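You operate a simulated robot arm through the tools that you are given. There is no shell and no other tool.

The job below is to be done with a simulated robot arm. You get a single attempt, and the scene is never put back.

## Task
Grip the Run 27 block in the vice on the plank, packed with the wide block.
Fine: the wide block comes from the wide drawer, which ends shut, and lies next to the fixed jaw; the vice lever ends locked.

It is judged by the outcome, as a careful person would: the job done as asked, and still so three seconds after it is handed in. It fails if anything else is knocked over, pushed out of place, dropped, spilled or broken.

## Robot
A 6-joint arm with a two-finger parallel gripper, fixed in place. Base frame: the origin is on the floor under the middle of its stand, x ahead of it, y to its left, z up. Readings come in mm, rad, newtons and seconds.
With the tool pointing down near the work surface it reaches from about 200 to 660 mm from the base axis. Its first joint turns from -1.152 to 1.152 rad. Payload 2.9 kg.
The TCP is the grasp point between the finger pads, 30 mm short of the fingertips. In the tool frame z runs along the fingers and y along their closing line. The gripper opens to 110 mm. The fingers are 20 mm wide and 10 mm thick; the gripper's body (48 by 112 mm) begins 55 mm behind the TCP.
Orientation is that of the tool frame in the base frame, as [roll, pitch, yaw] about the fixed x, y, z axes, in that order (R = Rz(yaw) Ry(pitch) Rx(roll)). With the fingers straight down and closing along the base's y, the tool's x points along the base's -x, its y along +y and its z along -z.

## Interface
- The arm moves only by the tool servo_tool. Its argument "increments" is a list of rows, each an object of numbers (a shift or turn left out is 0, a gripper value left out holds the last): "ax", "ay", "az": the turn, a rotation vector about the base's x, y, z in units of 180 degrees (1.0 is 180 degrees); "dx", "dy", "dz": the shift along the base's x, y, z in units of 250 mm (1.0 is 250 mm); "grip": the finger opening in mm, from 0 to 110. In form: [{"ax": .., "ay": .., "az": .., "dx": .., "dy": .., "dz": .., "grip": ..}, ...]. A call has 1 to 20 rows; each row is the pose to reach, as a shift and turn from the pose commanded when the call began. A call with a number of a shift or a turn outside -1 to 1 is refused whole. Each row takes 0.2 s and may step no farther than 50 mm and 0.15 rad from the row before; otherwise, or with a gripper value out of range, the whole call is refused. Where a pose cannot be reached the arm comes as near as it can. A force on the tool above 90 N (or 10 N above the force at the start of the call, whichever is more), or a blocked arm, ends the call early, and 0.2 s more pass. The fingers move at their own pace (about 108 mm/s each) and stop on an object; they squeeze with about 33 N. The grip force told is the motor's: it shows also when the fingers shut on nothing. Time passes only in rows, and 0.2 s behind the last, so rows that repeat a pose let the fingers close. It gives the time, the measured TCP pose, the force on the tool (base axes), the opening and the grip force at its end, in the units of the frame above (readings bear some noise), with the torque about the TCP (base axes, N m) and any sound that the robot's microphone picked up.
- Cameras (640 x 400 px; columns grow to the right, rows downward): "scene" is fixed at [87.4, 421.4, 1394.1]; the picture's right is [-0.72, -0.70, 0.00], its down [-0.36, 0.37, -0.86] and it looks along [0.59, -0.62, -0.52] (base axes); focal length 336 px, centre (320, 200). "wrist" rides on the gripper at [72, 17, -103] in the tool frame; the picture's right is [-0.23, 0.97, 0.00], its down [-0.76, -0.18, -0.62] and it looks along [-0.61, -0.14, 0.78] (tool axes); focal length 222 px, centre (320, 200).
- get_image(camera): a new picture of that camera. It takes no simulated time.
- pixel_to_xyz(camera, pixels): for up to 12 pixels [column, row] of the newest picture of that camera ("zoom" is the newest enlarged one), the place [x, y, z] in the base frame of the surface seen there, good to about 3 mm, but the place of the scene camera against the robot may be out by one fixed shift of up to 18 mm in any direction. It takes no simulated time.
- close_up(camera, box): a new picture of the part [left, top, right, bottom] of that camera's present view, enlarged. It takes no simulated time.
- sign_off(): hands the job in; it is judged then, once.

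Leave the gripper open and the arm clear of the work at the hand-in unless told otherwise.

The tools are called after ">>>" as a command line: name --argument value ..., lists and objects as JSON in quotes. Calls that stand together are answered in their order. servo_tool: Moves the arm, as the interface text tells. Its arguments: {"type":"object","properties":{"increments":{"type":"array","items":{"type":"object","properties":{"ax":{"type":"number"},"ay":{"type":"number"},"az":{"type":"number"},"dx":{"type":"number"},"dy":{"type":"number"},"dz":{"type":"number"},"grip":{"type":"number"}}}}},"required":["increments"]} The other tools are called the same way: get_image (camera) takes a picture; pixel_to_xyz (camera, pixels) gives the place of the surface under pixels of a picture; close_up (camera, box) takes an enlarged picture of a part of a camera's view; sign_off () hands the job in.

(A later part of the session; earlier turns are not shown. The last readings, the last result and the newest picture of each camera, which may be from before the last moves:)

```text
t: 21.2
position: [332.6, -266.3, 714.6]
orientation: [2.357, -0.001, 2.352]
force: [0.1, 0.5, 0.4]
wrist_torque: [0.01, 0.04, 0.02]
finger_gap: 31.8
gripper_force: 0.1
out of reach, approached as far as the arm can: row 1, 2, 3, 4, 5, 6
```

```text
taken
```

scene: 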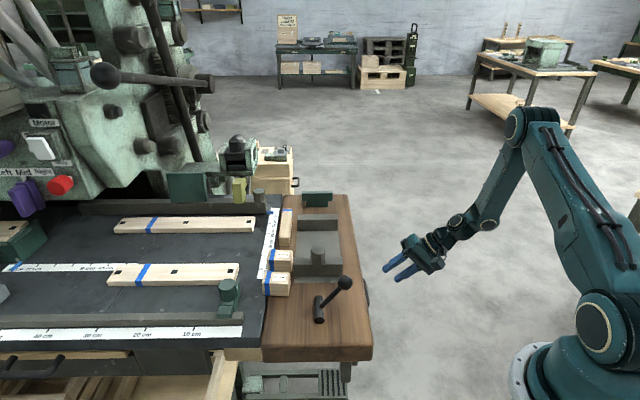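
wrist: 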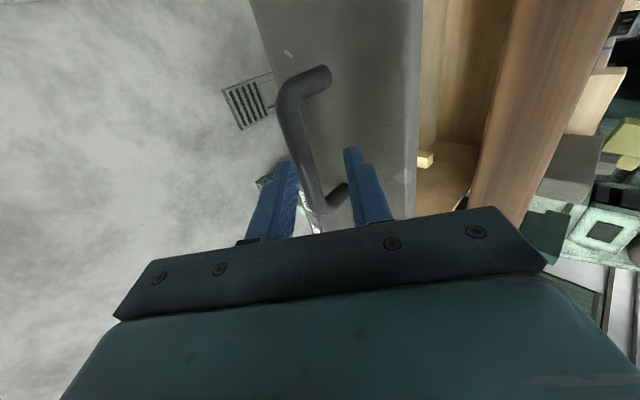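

The arm again says out of reach, so I must check where the bar is now relative to the fingers before moving on.

>>> close_up --camera "wrist" --box '[230, 40, 430, 240]'

>>> pixel_to_xyz --camera "wrist" --pixels '[[288, 110], [300, 150], [312, 190], [350, 100], [380, 100], [415, 100], [335, 195], [318, 75], [425, 160], [352, 160], [287, 170], [440, 50]]'

>>> get_image --camera "scene"

```text
2.00 times, centred on (330, 140) of wrist
```

zoom: 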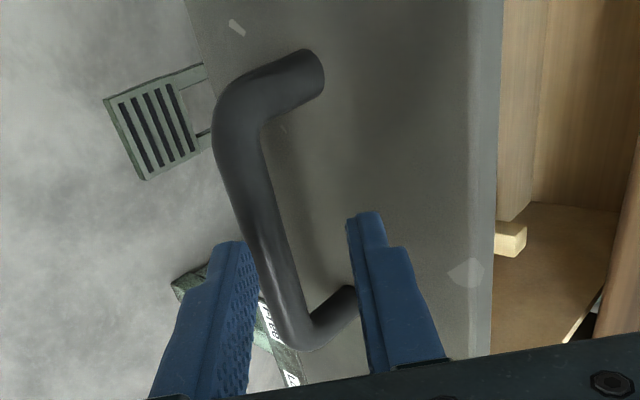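

```text
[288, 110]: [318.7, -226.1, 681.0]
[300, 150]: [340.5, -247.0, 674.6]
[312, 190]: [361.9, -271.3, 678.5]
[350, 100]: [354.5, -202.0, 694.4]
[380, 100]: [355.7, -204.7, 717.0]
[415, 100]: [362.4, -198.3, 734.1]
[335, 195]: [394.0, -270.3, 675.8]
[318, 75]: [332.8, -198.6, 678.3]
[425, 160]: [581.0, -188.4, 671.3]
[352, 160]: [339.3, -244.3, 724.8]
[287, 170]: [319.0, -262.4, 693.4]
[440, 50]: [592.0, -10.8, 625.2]
```

```text
taken
```

scene: 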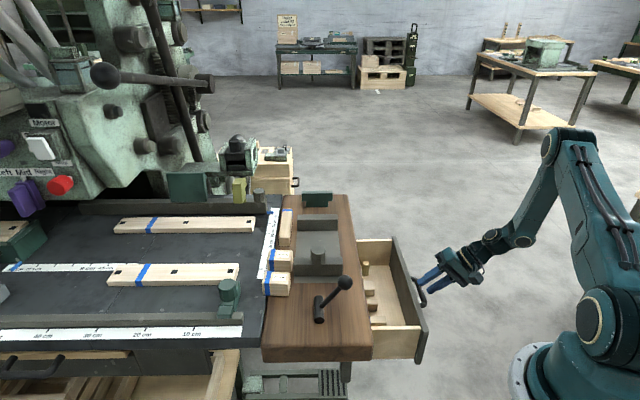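

The bar is now about 17 mm beyond the fingertips, so the handle is clear; the drawer front stands at V≈-110 (about 158 mm open). I'll rise and untilt the tool.

>>> servo_tool --increments '[{"dz": 0.1}, {"dz": 0.2}, {"dz": 0.3, "ax": -0.03, "ay": 0.0303}, {"dz": 0.4, "ax": -0.06, "ay": 0.0607}, {"dz": 0.5, "ax": -0.09, "ay": 0.091}, {"dz": 0.6, "ax": -0.12, "ay": 0.1214}, {"dz": 0.7, "ax": -0.15, "ay": 0.1517, "dx": 0.1, "dy": 0.1}, {"dz": 0.8, "ax": -0.1758, "ay": 0.1778, "dx": 0.2, "dy": 0.2}, {"dz": 0.8, "ax": -0.1758, "ay": 0.1778, "dx": 0.3, "dy": 0.3}, {"dz": 0.8, "ax": -0.1758, "ay": 0.1778, "dx": 0.36, "dy": 0.36}, {"dz": 0.8, "ax": -0.1758, "ay": 0.1778, "dx": 0.36, "dy": 0.36}]'

>>> get_image --camera "wrist"

```text
t: 23.6
position: [423.5, -177.3, 911.8]
orientation: [-3.14, 0.0, 2.349]
force: [-0.7, -0.3, 0.4]
wrist_torque: [0.0, -0.02, 0.01]
finger_gap: 32.0
gripper_force: 0.0
```

```text
taken
```

wrist: 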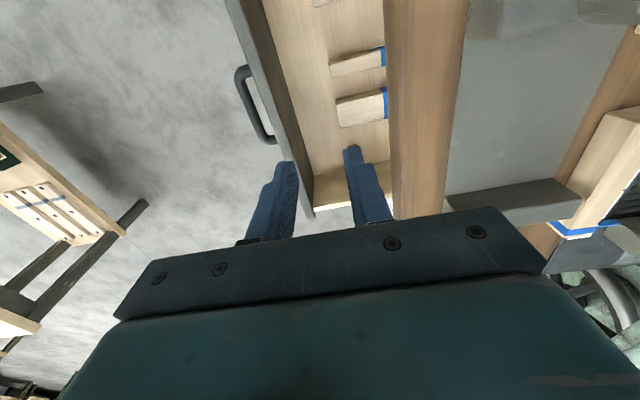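

Now I see blocks inside the drawer, e.g. at (358,62) and (362,107). I'll move 100 mm toward -u and a bit up to see all of the drawer's contents.

>>> servo_tool --increments '[{"dx": -0.1, "dy": 0.1, "dz": 0.1}, {"dx": -0.2, "dy": 0.2, "dz": 0.2}, {"dx": -0.3, "dy": 0.304, "dz": 0.3}, {"dx": -0.36, "dy": 0.364, "dz": 0.36}, {"dx": -0.36, "dy": 0.364, "dz": 0.36}]'

>>> get_image --camera "wrist"

>>> close_up --camera "wrist" --box '[220, 20, 420, 220]'

```text
t: 24.8
position: [330.8, -86.2, 1001.1]
orientation: [-3.14, 0.001, 2.349]
force: [-0.7, -0.5, 0.6]
wrist_torque: [0.04, -0.04, 0.02]
finger_gap: 32.0
gripper_force: 0.0
```

```text
taken
```

wrist: 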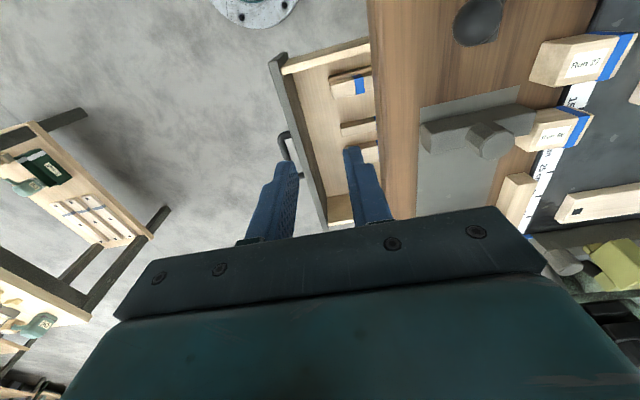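

```text
2.00 times, centred on (320, 120) of wrist
```

zoom: 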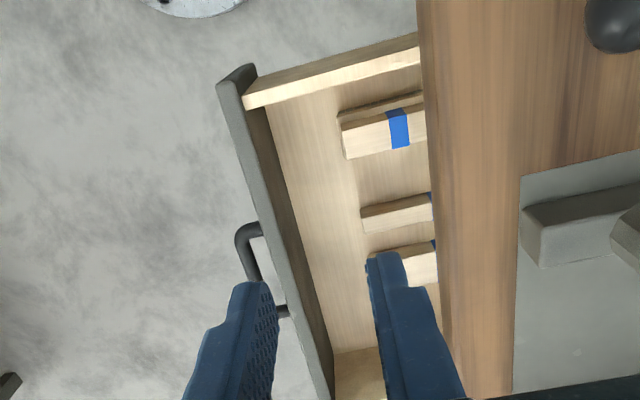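

Four blocks lie in the drawer, but half hidden by the plank. I'll turn the tool +90° so the camera looks from the robot side, open the fingers to 110 and go to about (360,-207,850).

>>> servo_tool --increments '[{"az": 0.0455, "dx": 0.0, "dy": -0.04, "grip": 110}, {"az": 0.091, "dx": 0.0, "dy": -0.08}, {"az": 0.1364, "dx": 0.02, "dy": -0.12, "dz": -0.05}, {"az": 0.1818, "dx": 0.04, "dy": -0.16, "dz": -0.1}, {"az": 0.2273, "dx": 0.06, "dy": -0.2, "dz": -0.15}, {"az": 0.2727, "dx": 0.08, "dy": -0.25, "dz": -0.2}, {"az": 0.3182, "dx": 0.1, "dy": -0.3, "dz": -0.27}, {"az": 0.3636, "dx": 0.11, "dy": -0.35, "dz": -0.35}, {"az": 0.4091, "dx": 0.116, "dy": -0.4, "dz": -0.42}, {"az": 0.4545, "dx": 0.116, "dy": -0.45, "dz": -0.5}, {"az": 0.5, "dx": 0.116, "dy": -0.484, "dz": -0.56}, {"az": 0.5, "dx": 0.116, "dy": -0.484, "dz": -0.6}, {"az": 0.5, "dx": 0.116, "dy": -0.484, "dz": -0.6}]'

>>> get_image --camera "wrist"

>>> close_up --camera "wrist" --box '[190, 60, 470, 235]'

```text
t: 27.6
position: [362.9, -206.4, 853.6]
orientation: [3.141, 0.0, -2.361]
force: [-0.1, -1.4, 0.1]
wrist_torque: [-0.02, 0.02, -0.04]
finger_gap: 110.0
gripper_force: 0.2
```

```text
taken
```

wrist: 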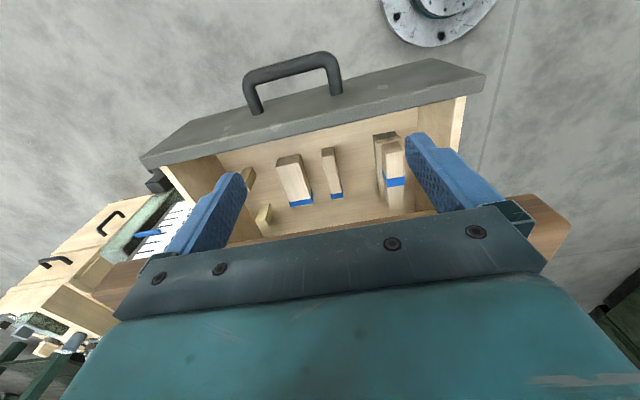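

```text
2.29 times, centred on (330, 148) of wrist
```

zoom: 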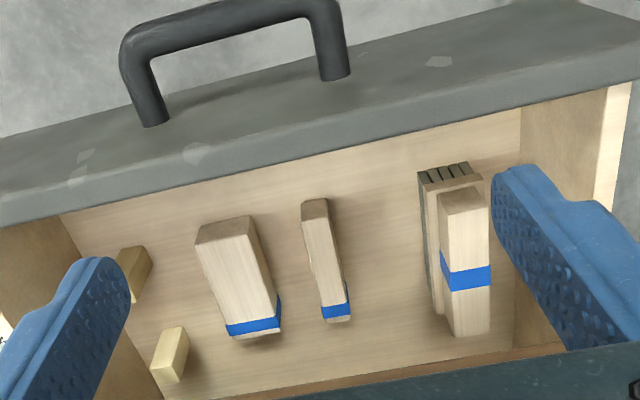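

In the drawer I see: a broad block at zoom (238,275), a narrow block at (325,260), a block with its blue band in the middle at (465,260) lying against a ribbed piece, and two small brass pieces. I'll measure them.

>>> pixel_to_xyz --camera "zoom" --pixels '[[203, 240], [248, 232], [230, 318], [272, 312], [240, 275], [306, 212], [325, 210], [325, 305], [347, 300], [445, 205], [480, 205], [490, 320]]'

>>> pixel_to_xyz --camera "zoom" --pixels '[[465, 240], [455, 320], [430, 200], [445, 172], [400, 250], [280, 200], [170, 350], [130, 270], [200, 200], [300, 340], [560, 200], [100, 330]]'

>>> close_up --camera "wrist" --box '[340, 110, 440, 225]'

>>> close_up --camera "wrist" --box '[250, 130, 360, 230]'

```text
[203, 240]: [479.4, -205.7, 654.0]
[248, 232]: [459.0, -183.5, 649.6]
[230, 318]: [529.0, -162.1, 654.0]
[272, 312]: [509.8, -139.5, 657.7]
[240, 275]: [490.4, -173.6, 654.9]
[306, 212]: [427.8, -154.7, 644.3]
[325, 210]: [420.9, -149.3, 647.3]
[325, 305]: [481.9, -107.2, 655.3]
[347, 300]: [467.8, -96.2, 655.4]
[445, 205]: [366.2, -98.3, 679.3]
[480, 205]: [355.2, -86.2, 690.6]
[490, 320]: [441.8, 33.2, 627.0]
```

```text
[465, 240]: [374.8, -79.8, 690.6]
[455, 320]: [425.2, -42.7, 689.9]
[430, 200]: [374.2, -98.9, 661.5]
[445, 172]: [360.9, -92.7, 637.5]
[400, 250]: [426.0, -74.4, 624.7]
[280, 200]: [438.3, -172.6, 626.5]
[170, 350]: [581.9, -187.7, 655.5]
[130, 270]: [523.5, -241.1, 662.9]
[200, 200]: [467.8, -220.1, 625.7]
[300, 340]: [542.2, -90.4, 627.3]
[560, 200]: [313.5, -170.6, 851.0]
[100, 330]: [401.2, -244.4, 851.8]
```

```text
3.48 times, centred on (390, 168) of wrist
```

zoom: 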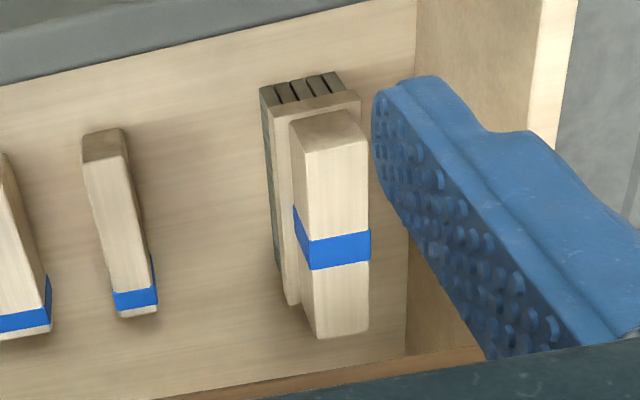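

```text
4.00 times, centred on (305, 180) of wrist
```

zoom: 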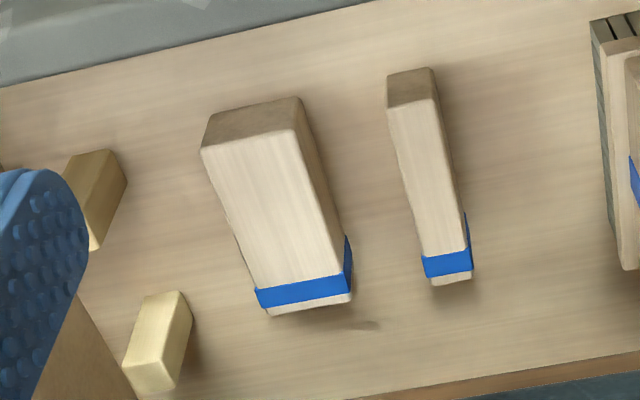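

The broad block spans U≈455–486 (about 32 mm wide), V≈-195…-270, z 626–655; the narrow one is only ~15 mm wide, so the broad one is the wide block. I'll move over it to about (490,-176,830) with a 64 mm gap and look again.

>>> servo_tool --increments '[{"dx": 0.13, "dy": 0.03, "dz": -0.02, "grip": 90}, {"dx": 0.26, "dy": 0.06, "dz": -0.04}, {"dx": 0.39, "dy": 0.09, "dz": -0.06}, {"dx": 0.51, "dy": 0.122, "dz": -0.08}, {"dx": 0.51, "dy": 0.122, "dz": -0.08}]'

>>> get_image --camera "wrist"

>>> close_up --camera "wrist" --box '[220, 40, 440, 220]'

```text
t: 28.8
position: [490.3, -177.4, 833.9]
orientation: [-3.142, 0.0, -2.363]
force: [-0.7, 0.0, -0.7]
wrist_torque: [-0.02, 0.03, 0.01]
finger_gap: 90.3
gripper_force: 0.2
```

```text
taken
```

wrist: 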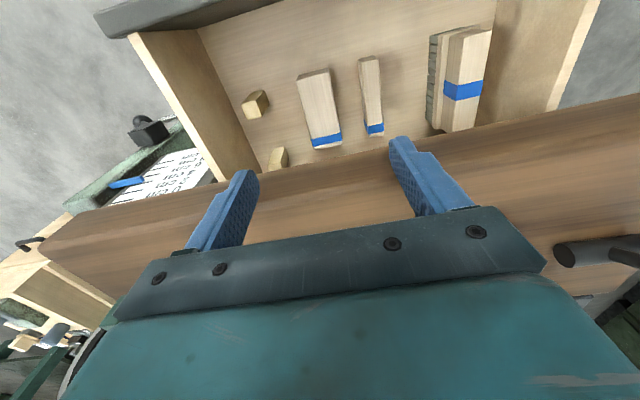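

```text
2.22 times, centred on (330, 130) of wrist
```

zoom: 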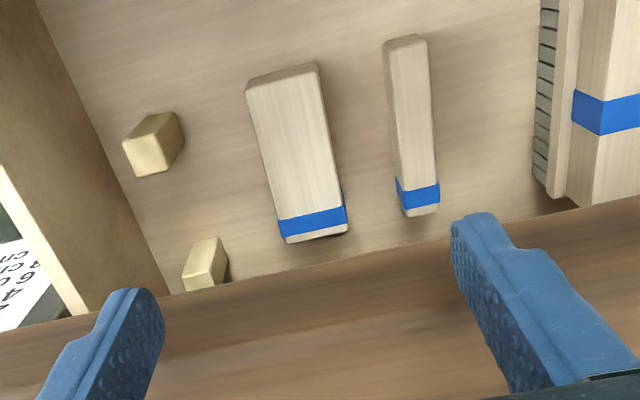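

The whole wide block is in view now. I'll measure its top corners in this zoomed picture, and the drawer walls near it.

>>> pixel_to_xyz --camera "zoom" --pixels '[[253, 92], [315, 74], [288, 236], [344, 228], [300, 150], [275, 160], [325, 150], [282, 205], [342, 192], [395, 60], [425, 50], [408, 210]]'

>>> pixel_to_xyz --camera "zoom" --pixels '[[360, 150], [220, 150], [430, 210], [365, 238], [150, 150], [205, 265], [20, 120], [600, 130], [590, 30], [300, 275], [60, 290], [440, 130]]'

```text
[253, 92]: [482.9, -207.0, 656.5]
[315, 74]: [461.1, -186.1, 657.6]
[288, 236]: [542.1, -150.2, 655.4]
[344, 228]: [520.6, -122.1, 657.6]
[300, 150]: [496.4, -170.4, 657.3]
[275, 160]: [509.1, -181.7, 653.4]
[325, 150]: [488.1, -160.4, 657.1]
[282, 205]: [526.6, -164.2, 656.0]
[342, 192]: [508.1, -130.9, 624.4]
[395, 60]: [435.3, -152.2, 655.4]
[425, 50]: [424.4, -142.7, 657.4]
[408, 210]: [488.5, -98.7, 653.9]
```

```text
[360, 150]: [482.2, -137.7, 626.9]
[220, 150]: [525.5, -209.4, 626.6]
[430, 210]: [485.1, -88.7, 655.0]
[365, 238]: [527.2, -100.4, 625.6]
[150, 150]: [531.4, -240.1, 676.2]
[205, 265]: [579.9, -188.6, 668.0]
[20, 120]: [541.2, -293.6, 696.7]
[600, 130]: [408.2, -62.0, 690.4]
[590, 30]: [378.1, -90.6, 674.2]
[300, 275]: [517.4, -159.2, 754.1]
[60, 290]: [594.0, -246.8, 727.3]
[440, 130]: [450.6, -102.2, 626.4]
```

The wide block is centred at about U=472 with sides at 456/488 and spans V -197…-282. I'll lower onto it at V=-228 (clear of the plank edge) with a 60 mm gap, down to TCP z≈663.

>>> servo_tool --increments '[{"dx": 0.0145, "dy": 0.008, "dz": -0.1, "grip": 60}, {"dx": 0.0145, "dy": 0.008, "dz": -0.24}, {"dx": 0.0145, "dy": 0.008, "dz": -0.38}, {"dx": 0.0145, "dy": 0.008, "dz": -0.5}, {"dx": 0.0145, "dy": 0.008, "dz": -0.56}, {"dx": 0.0145, "dy": 0.008, "dz": -0.56}]'

>>> get_image --camera "wrist"

```text
t: 29.7
position: [495.2, -174.6, 739.9]
orientation: [-3.138, 0.006, -2.357]
force: [-6.2, -0.3, 15.0]
wrist_torque: [0.53, -0.36, 0.27]
finger_gap: 60.0
gripper_force: 0.1
stopped in row 4: the force on the tool passed its limit at 150 N (the readings are from after the stop); the commanded pose is now the measured one
```

```text
taken
```

wrist: 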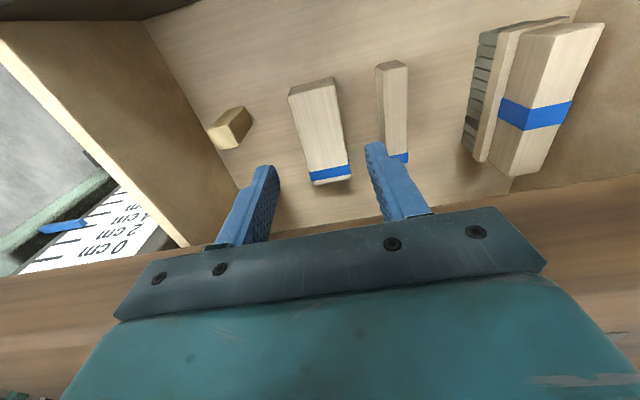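

The gripper body touched the plank's edge at z≈740 (the plank edge is nearer than I took it: I had measured it inside its border). I'll rise 25 mm and shift 17 mm toward the robot, then check nothing has moved.

>>> servo_tool --increments '[{"dz": 0.05}, {"dz": 0.1}, {"dx": -0.048, "dy": -0.048, "dz": 0.1}, {"dx": -0.048, "dy": -0.048, "dz": 0.1}]'

>>> get_image --camera "wrist"

>>> get_image --camera "scene"

>>> pixel_to_xyz --camera "wrist" --pixels '[[160, 258], [290, 90], [333, 82], [318, 120], [380, 70], [405, 66]]'

```text
t: 30.7
position: [483.5, -186.8, 764.1]
orientation: [-3.139, 0.006, -2.355]
force: [-1.3, -1.0, 0.4]
wrist_torque: [0.0, 0.03, 0.01]
finger_gap: 60.2
gripper_force: 0.1
```

```text
taken
```

wrist: 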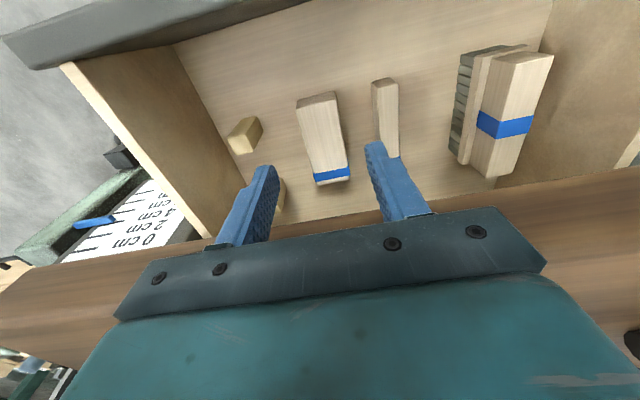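

```text
taken
```

scene: 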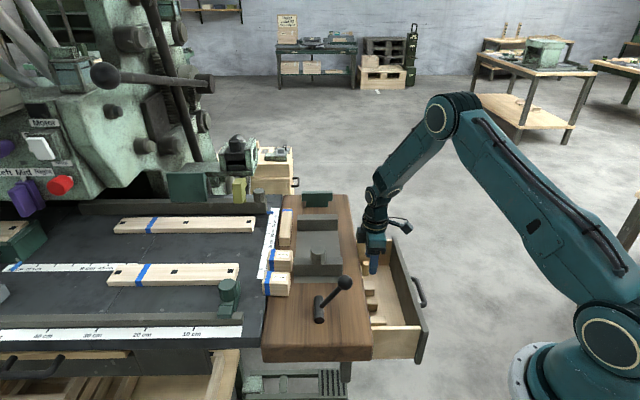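

```text
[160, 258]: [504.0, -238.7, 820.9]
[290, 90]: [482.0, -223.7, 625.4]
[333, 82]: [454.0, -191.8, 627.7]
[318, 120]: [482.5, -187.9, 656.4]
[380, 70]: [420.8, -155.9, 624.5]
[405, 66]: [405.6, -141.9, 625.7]
```

Nothing has shifted. The TCP is at U≈473, V≈-212; I'll lower 100 mm straight down in smaller steps, then close on the block.

>>> servo_tool --increments '[{"dz": -0.08}, {"dz": -0.16}, {"dz": -0.24}, {"dz": -0.32}, {"dz": -0.37}, {"dz": -0.4}, {"dz": -0.4}]'

>>> get_image --camera "wrist"

```text
t: 31.3
position: [487.4, -188.2, 740.8]
orientation: [-3.138, 0.013, -2.349]
force: [-3.7, 0.1, 13.1]
wrist_torque: [0.56, -0.49, 0.13]
finger_gap: 60.1
gripper_force: 0.1
stopped in row 2: the force on the tool passed its limit at 124 N (the readings are from after the stop); the commanded pose is now the measured one
```

```text
taken
```

wrist: 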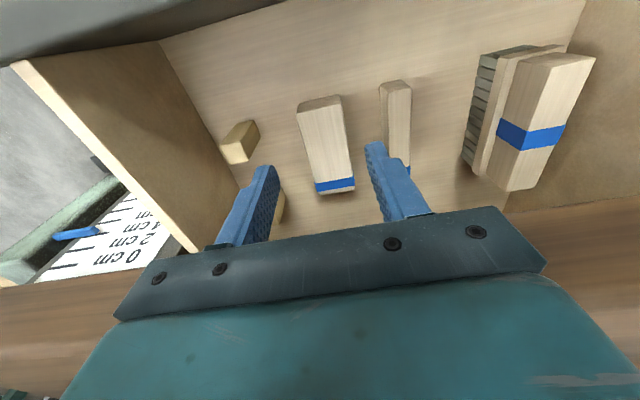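

It stopped again at z≈740; the torque says the contact lies about 50 mm to the plank side of the TCP. I need to measure the plank edge properly; I'll rise 25 mm and read points right across the edge.

>>> servo_tool --increments '[{"dz": 0.05}, {"dz": 0.1}, {"dz": 0.1}]'

>>> close_up --camera "wrist" --box '[460, 130, 640, 300]'

>>> pixel_to_xyz --camera "zoom" --pixels '[[400, 100], [400, 130], [400, 145], [400, 160], [400, 180], [400, 200], [400, 220], [400, 250], [400, 280], [500, 120], [500, 150], [500, 180]]'

```text
t: 32.1
position: [484.6, -188.4, 763.2]
orientation: [-3.139, 0.008, -2.348]
force: [0.2, -0.2, -0.5]
wrist_torque: [0.0, -0.01, 0.0]
finger_gap: 60.1
gripper_force: 0.1
```

```text
2.35 times, centred on (550, 215) of wrist
```

zoom: 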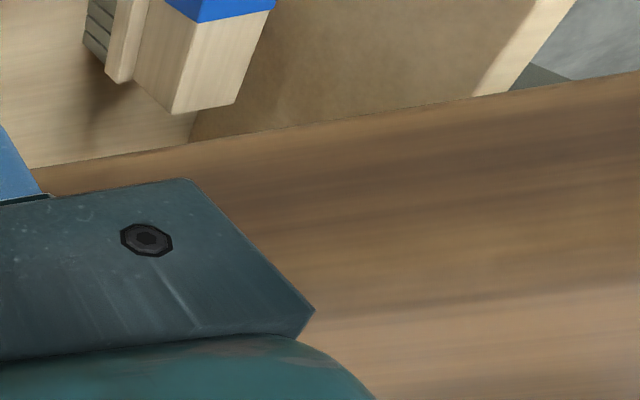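

```text
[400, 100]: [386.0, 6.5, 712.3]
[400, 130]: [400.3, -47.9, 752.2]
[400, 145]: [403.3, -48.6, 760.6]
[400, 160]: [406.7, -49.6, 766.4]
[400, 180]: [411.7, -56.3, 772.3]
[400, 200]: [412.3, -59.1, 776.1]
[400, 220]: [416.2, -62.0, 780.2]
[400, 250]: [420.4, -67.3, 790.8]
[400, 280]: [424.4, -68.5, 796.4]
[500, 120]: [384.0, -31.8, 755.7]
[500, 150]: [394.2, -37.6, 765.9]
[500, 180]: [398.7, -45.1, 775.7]
```

The plank's side face is at V≈-251.5, yet the gripper body still met it, so I need more room. I'll pull the drawer out a bit more by gripping its front panel's top edge with the tool pointing down: first rise and turn back -90° above the panel.

>>> servo_tool --increments '[{"dz": 0.16}, {"dz": 0.32}, {"dz": 0.4, "az": -0.0455, "dx": -0.04, "dy": -0.013}, {"dz": 0.4, "az": -0.091, "dx": -0.08, "dy": -0.027}, {"dz": 0.4, "az": -0.1364, "dx": -0.12, "dy": -0.04}, {"dz": 0.4, "az": -0.1818, "dx": -0.16, "dy": -0.053}, {"dz": 0.4, "az": -0.2273, "dx": -0.2, "dy": -0.067}, {"dz": 0.4, "az": -0.2727, "dx": -0.24, "dy": -0.08}, {"dz": 0.4, "az": -0.3182, "dx": -0.28, "dy": -0.094}, {"dz": 0.4, "az": -0.3636, "dx": -0.32, "dy": -0.107}, {"dz": 0.4, "az": -0.4091, "dx": -0.36, "dy": -0.12}, {"dz": 0.4, "az": -0.4545, "dx": -0.4, "dy": -0.134}, {"dz": 0.4, "az": -0.5, "dx": -0.4, "dy": -0.134}, {"dz": 0.4, "az": -0.5, "dx": -0.4, "dy": -0.134}]'

>>> get_image --camera "wrist"

```text
t: 35.1
position: [386.7, -221.6, 863.8]
orientation: [-3.14, 0.011, 2.363]
force: [0.5, 0.0, 0.2]
wrist_torque: [0.02, 0.0, -0.01]
finger_gap: 60.2
gripper_force: 0.0
```

```text
taken
```

wrist: 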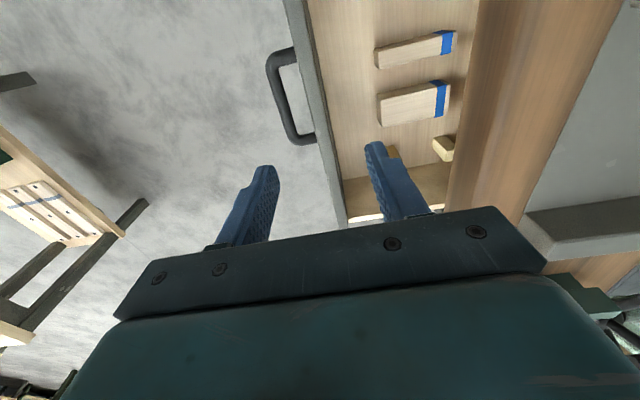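

The panel's top edge runs from about (295,10) to (340,215). I'll measure its top face, both sides.

>>> close_up --camera "wrist" --box '[260, 60, 380, 220]'

>>> pixel_to_xyz --camera "wrist" --pixels '[[305, 100], [309, 100], [313, 100], [317, 100], [321, 100], [325, 100], [316, 140], [322, 140], [328, 140], [333, 140], [290, 120], [330, 180]]'

```text
2.50 times, centred on (320, 140) of wrist
```

zoom: 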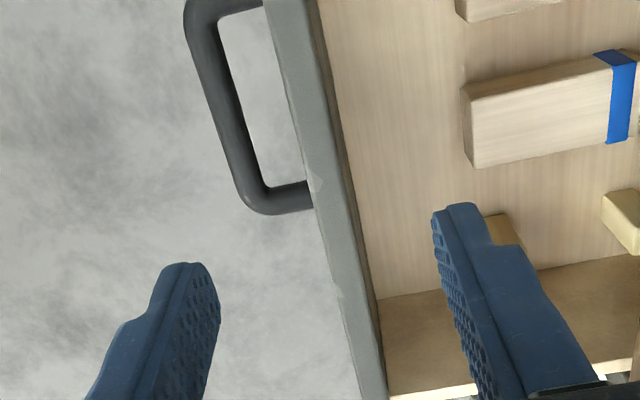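

```text
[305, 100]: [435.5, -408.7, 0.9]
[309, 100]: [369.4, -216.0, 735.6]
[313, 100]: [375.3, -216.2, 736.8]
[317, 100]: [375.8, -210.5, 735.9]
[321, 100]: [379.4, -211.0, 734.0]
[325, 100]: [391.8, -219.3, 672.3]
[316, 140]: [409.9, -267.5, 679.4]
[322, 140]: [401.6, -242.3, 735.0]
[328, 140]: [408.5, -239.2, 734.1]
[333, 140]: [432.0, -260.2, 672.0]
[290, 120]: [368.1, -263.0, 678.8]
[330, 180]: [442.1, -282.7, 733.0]
```

Panel top at z≈735, V from -110 to -124 (centre -117). I'll straighten the small tilt, open to 50, and lower so the fingers straddle the panel edge, TCP z≈738.

>>> servo_tool --increments '[{"ax": 0.0025, "ay": 0.0025, "az": -0.004, "dx": -0.006, "dy": -0.006, "dz": -0.12, "grip": 50}, {"ax": 0.0025, "ay": 0.0025, "az": -0.004, "dx": -0.006, "dy": -0.006, "dz": -0.26}, {"ax": 0.0025, "ay": 0.0025, "az": -0.004, "dx": -0.006, "dy": -0.006, "dz": -0.38}, {"ax": 0.0025, "ay": 0.0025, "az": -0.004, "dx": -0.006, "dy": -0.006, "dz": -0.46}, {"ax": 0.0025, "ay": 0.0025, "az": -0.004, "dx": -0.006, "dy": -0.006, "dz": -0.504}, {"ax": 0.0025, "ay": 0.0025, "az": -0.004, "dx": -0.006, "dy": -0.006, "dz": -0.504}]'

>>> get_image --camera "wrist"

```text
t: 36.5
position: [384.3, -223.3, 736.0]
orientation: [-3.138, -0.001, 2.352]
force: [0.2, 0.1, -0.6]
wrist_torque: [0.01, -0.01, -0.01]
finger_gap: 50.5
gripper_force: 0.0
```

```text
taken
```

wrist: 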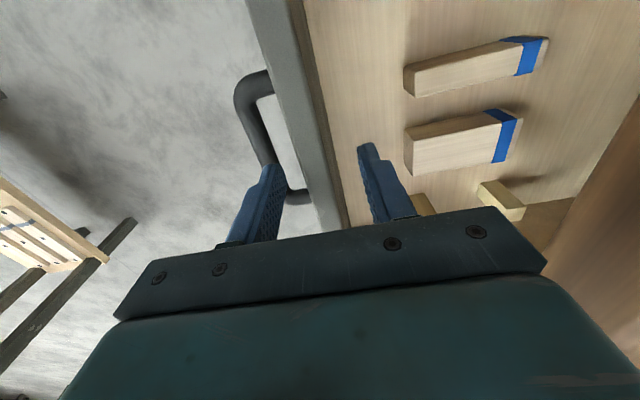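

The panel edge is between the fingers (col ~320 at row 190). I'll close on it.

>>> servo_tool --increments '[{"grip": 20}, {"grip": 10}, {"grip": 8}, {"grip": 8}]'

```text
t: 37.5
position: [384.2, -223.4, 736.3]
orientation: [-3.14, 0.001, 2.354]
force: [0.0, -2.2, -4.0]
wrist_torque: [-0.07, -0.12, 0.66]
finger_gap: 15.7
gripper_force: 45.2
```

The panel is held (15.7 mm thick). I'll pull it 55 mm further along v.

>>> servo_tool --increments '[{"dx": -0.028, "dy": -0.028, "grip": 8}, {"dx": -0.057, "dy": -0.056}, {"dx": -0.085, "dy": -0.084}, {"dx": -0.114, "dy": -0.112}, {"dx": -0.142, "dy": -0.14}, {"dx": -0.156, "dy": -0.155}, {"dx": -0.156, "dy": -0.155}]'

>>> get_image --camera "wrist"

>>> close_up --camera "scene" --box '[270, 200, 510, 350]'

```text
t: 39.1
position: [345.8, -261.9, 735.8]
orientation: [-3.139, -0.003, 2.351]
force: [3.2, -1.6, -24.1]
wrist_torque: [-0.43, -0.67, 0.64]
finger_gap: 16.1
gripper_force: 45.4
```

```text
taken
```

wrist: 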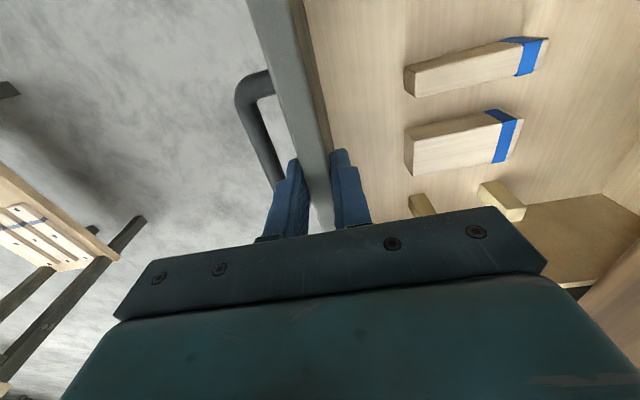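

```text
2.67 times, centred on (390, 275) of scene
```

zoom: 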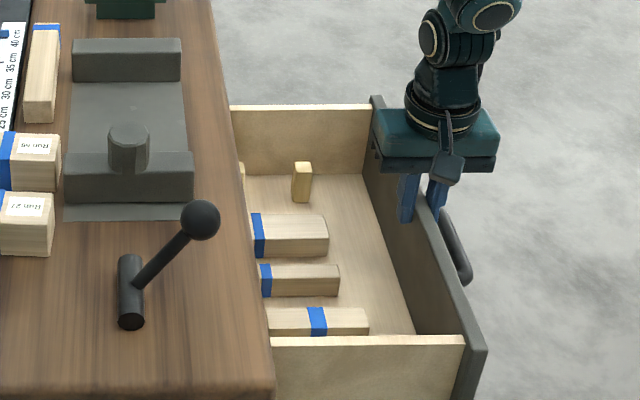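

The drawer is now out about 213 mm and the blocks are well clear of the plank edge. I'll open the fingers and rise straight up.

>>> servo_tool --increments '[{"grip": 30}, {"grip": 50}, {"grip": 50}, {"dz": 0.16}, {"dz": 0.32}, {"dz": 0.48}, {"dz": 0.48}]'

>>> get_image --camera "wrist"

```text
t: 40.7
position: [346.3, -264.0, 856.5]
orientation: [-3.141, -0.001, 2.352]
force: [-0.7, 0.4, -0.6]
wrist_torque: [0.01, 0.01, 0.02]
finger_gap: 50.1
gripper_force: 0.0
```

```text
taken
```

wrist: 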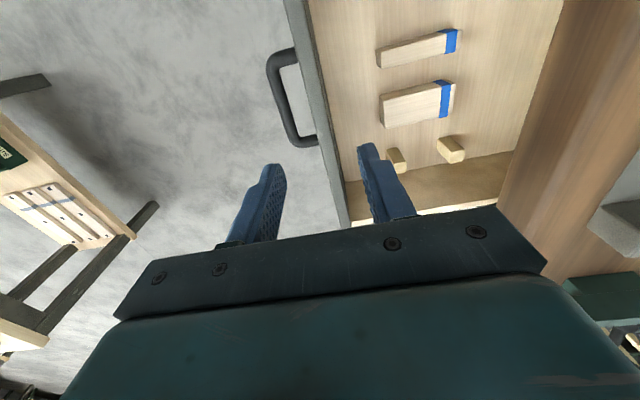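

The wide block at (415,103) is fully clear now. Its ends face along v, so I can grip it by its ends (fingers closing along v), which leaves the faces free for the jaw. I'll measure it.

>>> close_up --camera "wrist" --box '[340, 20, 520, 180]'

>>> pixel_to_xyz --camera "zoom" --pixels '[[150, 270], [170, 375], [370, 215], [360, 325], [250, 290], [150, 320], [385, 270], [130, 320], [400, 270], [250, 240], [260, 350], [130, 120]]'

```text
2.50 times, centred on (430, 100) of wrist
```

zoom: 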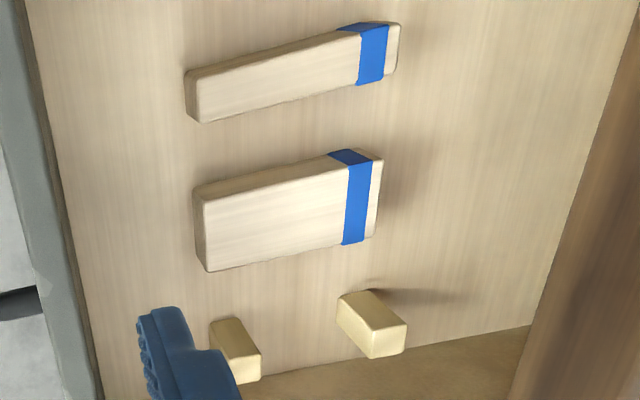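

```text
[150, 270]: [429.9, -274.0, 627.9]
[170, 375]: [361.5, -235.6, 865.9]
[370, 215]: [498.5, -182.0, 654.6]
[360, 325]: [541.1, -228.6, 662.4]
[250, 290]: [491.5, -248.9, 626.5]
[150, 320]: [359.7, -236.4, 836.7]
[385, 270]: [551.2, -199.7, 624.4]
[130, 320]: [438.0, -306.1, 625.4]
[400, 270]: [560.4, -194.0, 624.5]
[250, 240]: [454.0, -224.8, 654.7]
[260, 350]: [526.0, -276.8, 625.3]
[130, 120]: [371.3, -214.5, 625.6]
```

My pixels missed the block's corners; in this zoomed picture they are about (205,205), (210,266), (378,162), (374,234). I'll query those.

>>> pixel_to_xyz --camera "zoom" --pixels '[[206, 205], [213, 264], [340, 170], [377, 165], [372, 232], [290, 215], [270, 182], [290, 250], [204, 235], [376, 200], [198, 225], [300, 170]]'

```text
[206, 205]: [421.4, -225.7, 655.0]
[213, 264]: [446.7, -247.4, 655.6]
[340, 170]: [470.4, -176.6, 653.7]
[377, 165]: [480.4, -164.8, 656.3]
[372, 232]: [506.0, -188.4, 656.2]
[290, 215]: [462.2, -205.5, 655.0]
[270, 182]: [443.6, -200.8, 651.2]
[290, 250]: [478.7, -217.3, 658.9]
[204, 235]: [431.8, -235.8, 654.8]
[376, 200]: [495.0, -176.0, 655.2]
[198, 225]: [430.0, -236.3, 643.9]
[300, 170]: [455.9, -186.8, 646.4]
```

The wide block: U 454.5–490.5 (36 mm), V -140…-228.5 (about 88 mm), height 30 mm. I'll go above it at U=472.5, V=-179.5 with the gap at 106 and stop at z≈800 to check the picture.

>>> servo_tool --increments '[{"dx": 0.12, "dy": 0.055, "grip": 106}, {"dx": 0.24, "dy": 0.11}, {"dx": 0.36, "dy": 0.17}, {"dx": 0.454, "dy": 0.217, "dz": -0.1}, {"dx": 0.454, "dy": 0.217, "dz": -0.22}, {"dx": 0.454, "dy": 0.217, "dz": -0.22}]'

>>> get_image --camera "wrist"

```text
t: 42.1
position: [459.9, -208.6, 802.9]
orientation: [-3.14, 0.0, 2.353]
force: [-0.6, 0.7, 0.1]
wrist_torque: [0.01, -0.01, 0.0]
finger_gap: 106.1
gripper_force: 0.0
```

```text
taken
```

wrist: 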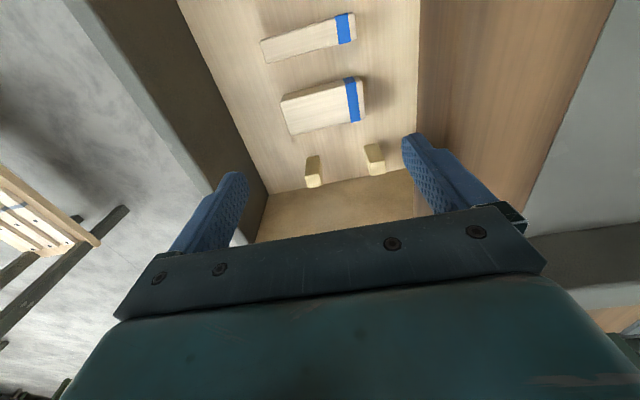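

Position is good (U≈472, V≈-180), and the right finger is about 8 mm off the plank. I'll lower in small steps toward z≈664.

>>> servo_tool --increments '[{"dz": -0.06}, {"dz": -0.12}, {"dz": -0.18}, {"dz": -0.24}, {"dz": -0.3}, {"dz": -0.36}, {"dz": -0.42}, {"dz": -0.48}, {"dz": -0.53}, {"dz": -0.556}, {"dz": -0.556}]'

>>> get_image --camera "wrist"

```text
t: 44.5
position: [459.8, -208.3, 663.9]
orientation: [-3.139, 0.0, 2.353]
force: [0.7, -0.2, 0.3]
wrist_torque: [0.03, -0.01, 0.04]
finger_gap: 105.9
gripper_force: 0.0
```

```text
taken
```

wrist: 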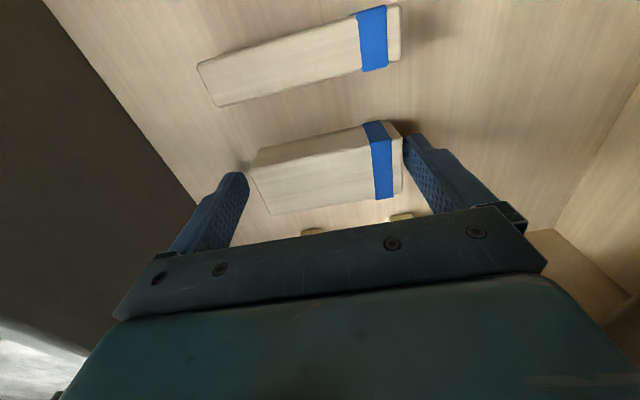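

No contact force; the block sits between the fingers. I'll close the gripper.

>>> servo_tool --increments '[{"grip": 96}, {"grip": 90}, {"grip": 84}, {"grip": 78}, {"grip": 78}]'

>>> get_image --camera "wrist"

```text
t: 45.7
position: [458.1, -206.4, 665.3]
orientation: [-3.14, 0.001, 2.353]
force: [-0.2, 0.5, 0.3]
wrist_torque: [0.0, 0.03, 0.0]
finger_gap: 89.0
gripper_force: 32.7
```

```text
taken
```

wrist: 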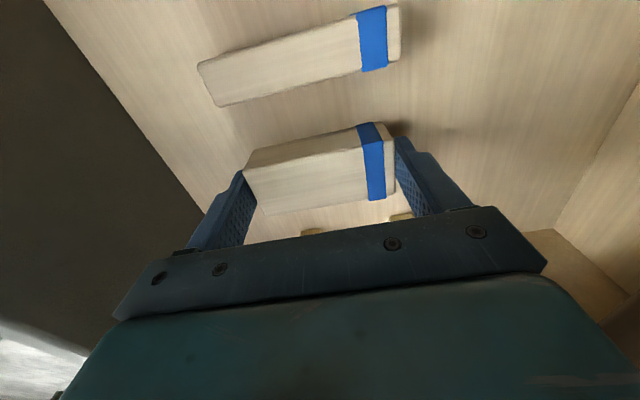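

Held at 89 mm with 32.7 N. I'll lift it straight up 225 mm, slowly at first.

>>> servo_tool --increments '[{"dz": 0.03}, {"dz": 0.08}, {"dz": 0.16}, {"dz": 0.26}, {"dz": 0.38}, {"dz": 0.5}, {"dz": 0.62}, {"dz": 0.74}, {"dz": 0.86}, {"dz": 0.9}, {"dz": 0.9}]'

>>> get_image --camera "wrist"

>>> get_image --camera "scene"

```text
t: 48.1
position: [459.6, -206.9, 888.7]
orientation: [-3.141, 0.002, 2.352]
force: [-0.6, 0.3, -0.2]
wrist_torque: [0.01, -0.02, -0.03]
finger_gap: 77.8
gripper_force: 0.0
```

```text
taken
```

wrist: 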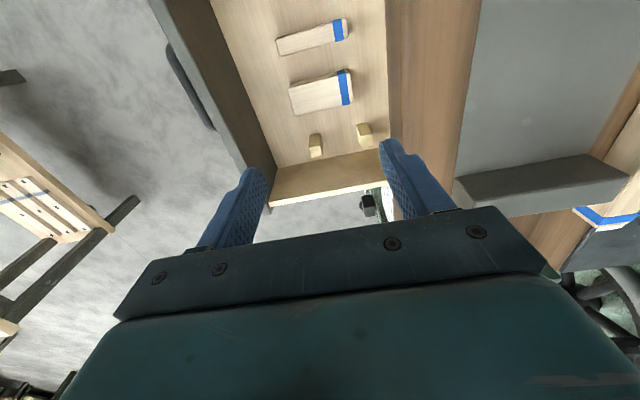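

```text
taken
```

scene: 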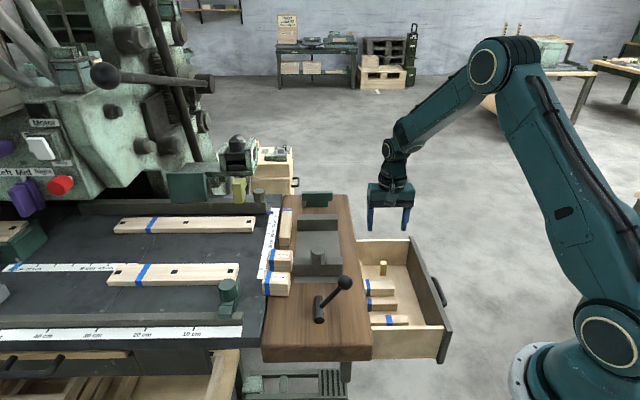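

The block slipped out and still lies in its place in the drawer; the fingertips had overlapped it by only some 22 mm and the squeeze target was shallow. I'll go back down lower (tips just off the drawer floor) and squeeze with a much smaller target gap, then lift a little and check.

>>> servo_tool --increments '[{"dz": -0.14, "grip": 106}, {"dz": -0.3}, {"dz": -0.46}, {"dz": -0.62}, {"dz": -0.74}, {"dz": -0.82}, {"dz": -0.88}, {"dz": -0.9}, {"dz": -0.9}]'

>>> get_image --camera "wrist"

>>> pixel_to_xyz --camera "wrist" --pixels '[[262, 155], [290, 160], [340, 150], [385, 150], [300, 200], [375, 190], [300, 225]]'

```text
t: 50.1
position: [458.9, -206.8, 663.0]
orientation: [-3.141, -0.002, 2.354]
force: [-0.7, 0.0, 0.5]
wrist_torque: [-0.01, 0.0, -0.01]
finger_gap: 105.9
gripper_force: 0.0
```

```text
taken
```

wrist: 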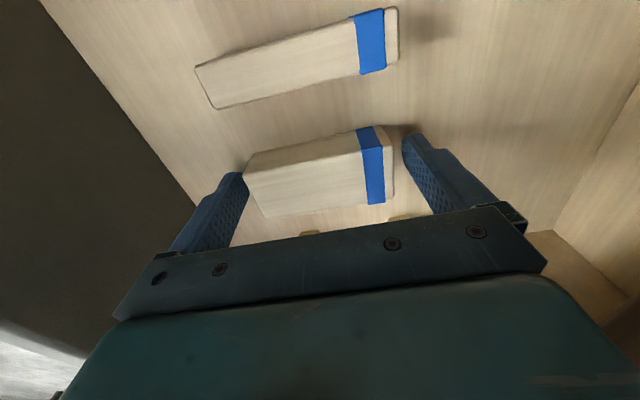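

```text
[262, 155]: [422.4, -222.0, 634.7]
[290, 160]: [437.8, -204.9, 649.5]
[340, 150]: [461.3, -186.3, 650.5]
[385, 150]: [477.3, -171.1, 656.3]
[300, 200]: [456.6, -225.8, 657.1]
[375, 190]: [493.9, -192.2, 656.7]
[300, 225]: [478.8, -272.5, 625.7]
```

The block is flat and centred between the fingers. I'll lower 5 mm more and squeeze with target gap 60, then lift only 15 mm and check the gap.

>>> servo_tool --increments '[{"dx": 0.006, "dy": -0.006, "dz": -0.01}, {"dx": 0.006, "dy": -0.006, "dz": -0.02}, {"dx": 0.006, "dy": -0.006, "dz": -0.02, "grip": 90}, {"dx": 0.006, "dy": -0.006, "dz": -0.02, "grip": 60}, {"dx": 0.006, "dy": -0.006, "dz": -0.02, "grip": 60}, {"dx": 0.006, "dy": -0.006, "dz": -0.02, "grip": 60}, {"dx": 0.006, "dy": -0.006, "dz": -0.005, "grip": 60}, {"dx": 0.006, "dy": -0.006, "dz": 0.02, "grip": 60}, {"dx": 0.006, "dy": -0.006, "dz": 0.04, "grip": 60}, {"dx": 0.006, "dy": -0.006, "dz": 0.04, "grip": 60}]'

>>> get_image --camera "wrist"

```text
t: 52.3
position: [460.0, -208.3, 673.2]
orientation: [-3.139, 0.0, 2.351]
force: [-0.1, -0.6, -1.0]
wrist_torque: [0.0, 0.04, -0.02]
finger_gap: 89.3
gripper_force: 32.8
```

```text
taken
```

wrist: 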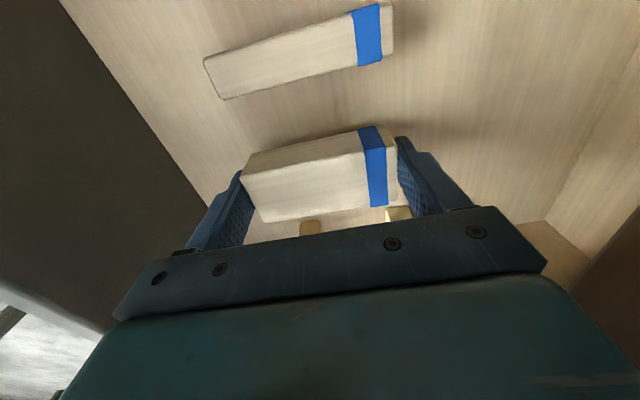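

The gap holds at 89.3 mm and the block has come up with the fingers. I'll continue lifting, gently, to about z=885.

>>> servo_tool --increments '[{"dz": 0.04}, {"dz": 0.1}, {"dz": 0.16}, {"dz": 0.24}, {"dz": 0.32}, {"dz": 0.4}, {"dz": 0.48}, {"dz": 0.56}, {"dz": 0.64}, {"dz": 0.72}, {"dz": 0.8}, {"dz": 0.86}, {"dz": 0.86}]'

>>> get_image --camera "wrist"

>>> close_up --camera "scene" --box '[270, 150, 510, 350]'

```text
t: 55.1
position: [460.3, -208.8, 889.8]
orientation: [-3.141, 0.001, 2.353]
force: [0.3, 0.1, -1.0]
wrist_torque: [0.01, -0.01, 0.02]
finger_gap: 89.6
gripper_force: 32.8
```

```text
taken
```

wrist: 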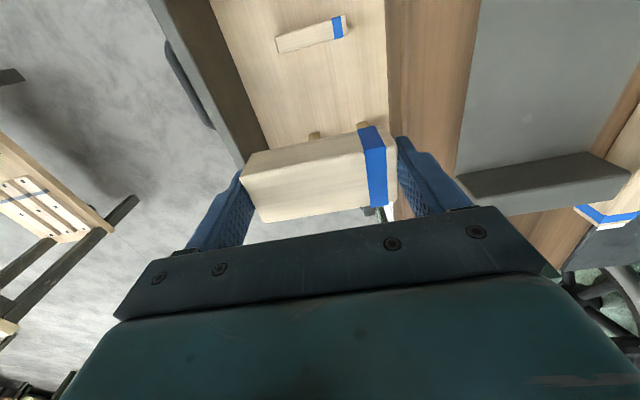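

```text
2.00 times, centred on (390, 250) of scene
```

zoom: 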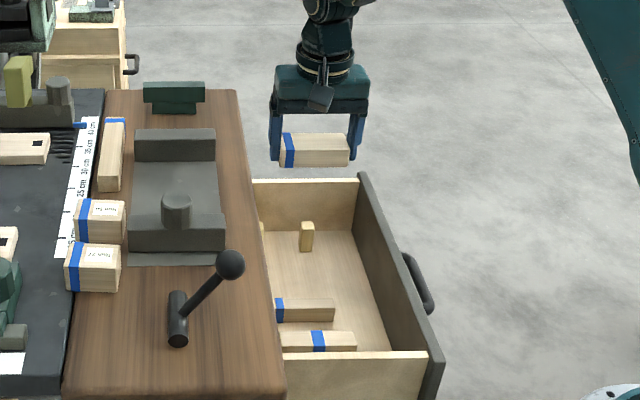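

The wide block is held level at 89.6 mm. I'll measure where it sits relative to the TCP.

>>> close_up --camera "wrist" --box '[220, 110, 420, 230]'

>>> pixel_to_xyz --camera "wrist" --pixels '[[247, 179], [252, 195], [264, 220], [300, 170], [310, 214], [360, 163], [388, 180], [378, 203], [360, 206], [300, 152], [355, 138], [265, 160]]'

```text
3.20 times, centred on (320, 170) of wrist
```

zoom: 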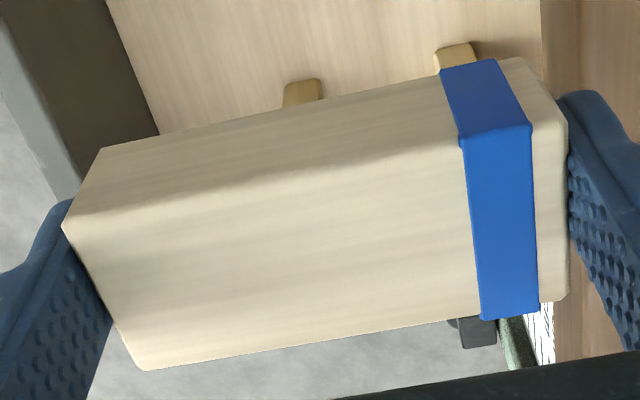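

```text
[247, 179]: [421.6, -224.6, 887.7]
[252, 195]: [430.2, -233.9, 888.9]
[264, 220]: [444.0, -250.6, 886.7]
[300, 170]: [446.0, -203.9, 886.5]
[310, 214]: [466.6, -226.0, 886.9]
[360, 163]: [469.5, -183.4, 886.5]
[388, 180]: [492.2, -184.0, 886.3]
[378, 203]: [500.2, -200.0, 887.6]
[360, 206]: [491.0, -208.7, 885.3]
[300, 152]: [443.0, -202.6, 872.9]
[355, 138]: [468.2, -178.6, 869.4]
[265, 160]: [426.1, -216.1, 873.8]
```

The block's top is about 2 mm below TCP height and its +u face about 20 mm beyond the TCP. I'll carry it at z≈905 over the vice to U=525, V=-360, near the fixed jaw.

>>> servo_tool --increments '[{"dz": 0.06}, {"dx": 0.08, "dy": 0.043, "dz": 0.06}, {"dx": 0.18, "dy": 0.095, "dz": 0.06}, {"dx": 0.28, "dy": 0.148, "dz": 0.06}, {"dx": 0.38, "dy": 0.2, "dz": 0.06}, {"dx": 0.48, "dy": 0.253, "dz": 0.06}, {"dx": 0.57, "dy": 0.3, "dz": 0.06}, {"dx": 0.63, "dy": 0.335, "dz": 0.06}, {"dx": 0.66, "dy": 0.352, "dz": 0.06}, {"dx": 0.66, "dy": 0.352, "dz": 0.06}]'

>>> get_image --camera "wrist"

>>> close_up --camera "scene" --box '[240, 150, 440, 290]'

```text
t: 57.3
position: [625.3, -120.8, 902.9]
orientation: [-3.139, 0.001, 2.354]
force: [0.3, -1.0, -0.1]
wrist_torque: [-0.01, 0.0, -0.01]
finger_gap: 89.3
gripper_force: 32.7
```

```text
taken
```

wrist: 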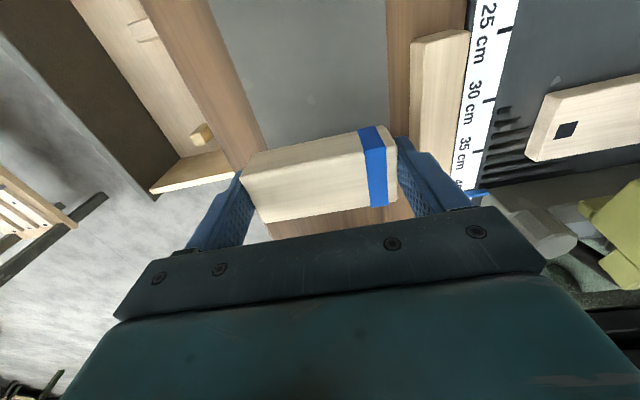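

```text
2.86 times, centred on (340, 220) of scene
```

zoom: 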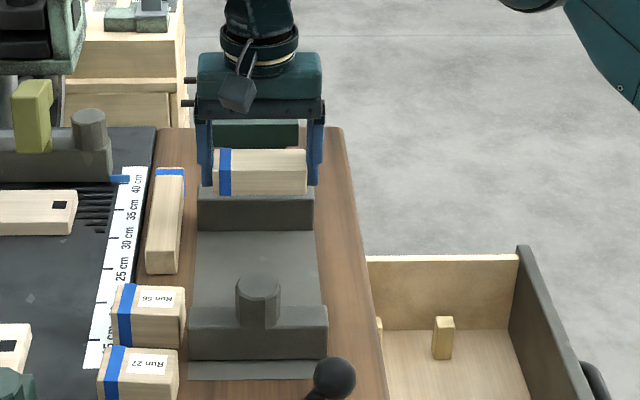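

The block hangs just in front of the fixed jaw. I'll back 8 mm from the jaw (-u) to be safe and lower to TCP z≈838, a few mm above the plate.

>>> servo_tool --increments '[{"dx": -0.0225, "dy": 0.0228}, {"dx": -0.0225, "dy": 0.0228, "dz": -0.08}, {"dx": -0.0225, "dy": 0.0228, "dz": -0.16}, {"dx": -0.0225, "dy": 0.0228, "dz": -0.22}, {"dx": -0.0225, "dy": 0.0228, "dz": -0.26}, {"dx": -0.0225, "dy": 0.0228, "dz": -0.26}]'

>>> get_image --camera "wrist"

>>> close_up --camera "scene" --box '[265, 180, 365, 270]'

```text
t: 58.7
position: [619.9, -116.1, 837.9]
orientation: [-3.14, -0.002, 2.353]
force: [0.0, -0.2, -1.2]
wrist_torque: [0.01, 0.0, 0.01]
finger_gap: 89.2
gripper_force: 32.2
```

```text
taken
```

wrist: 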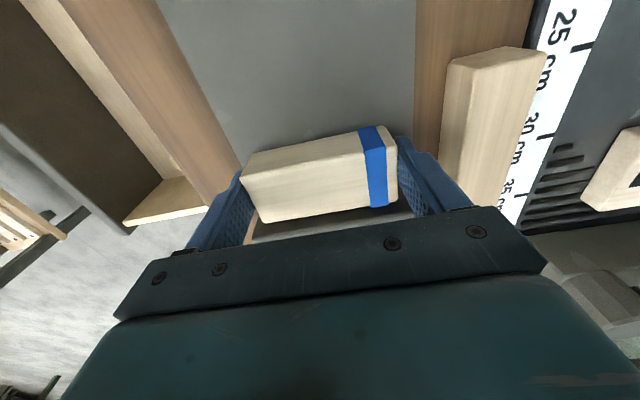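

```text
4.44 times, centred on (315, 225) of scene
```

zoom: 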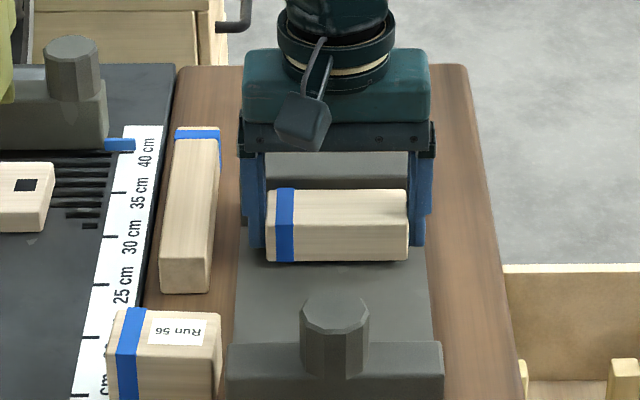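

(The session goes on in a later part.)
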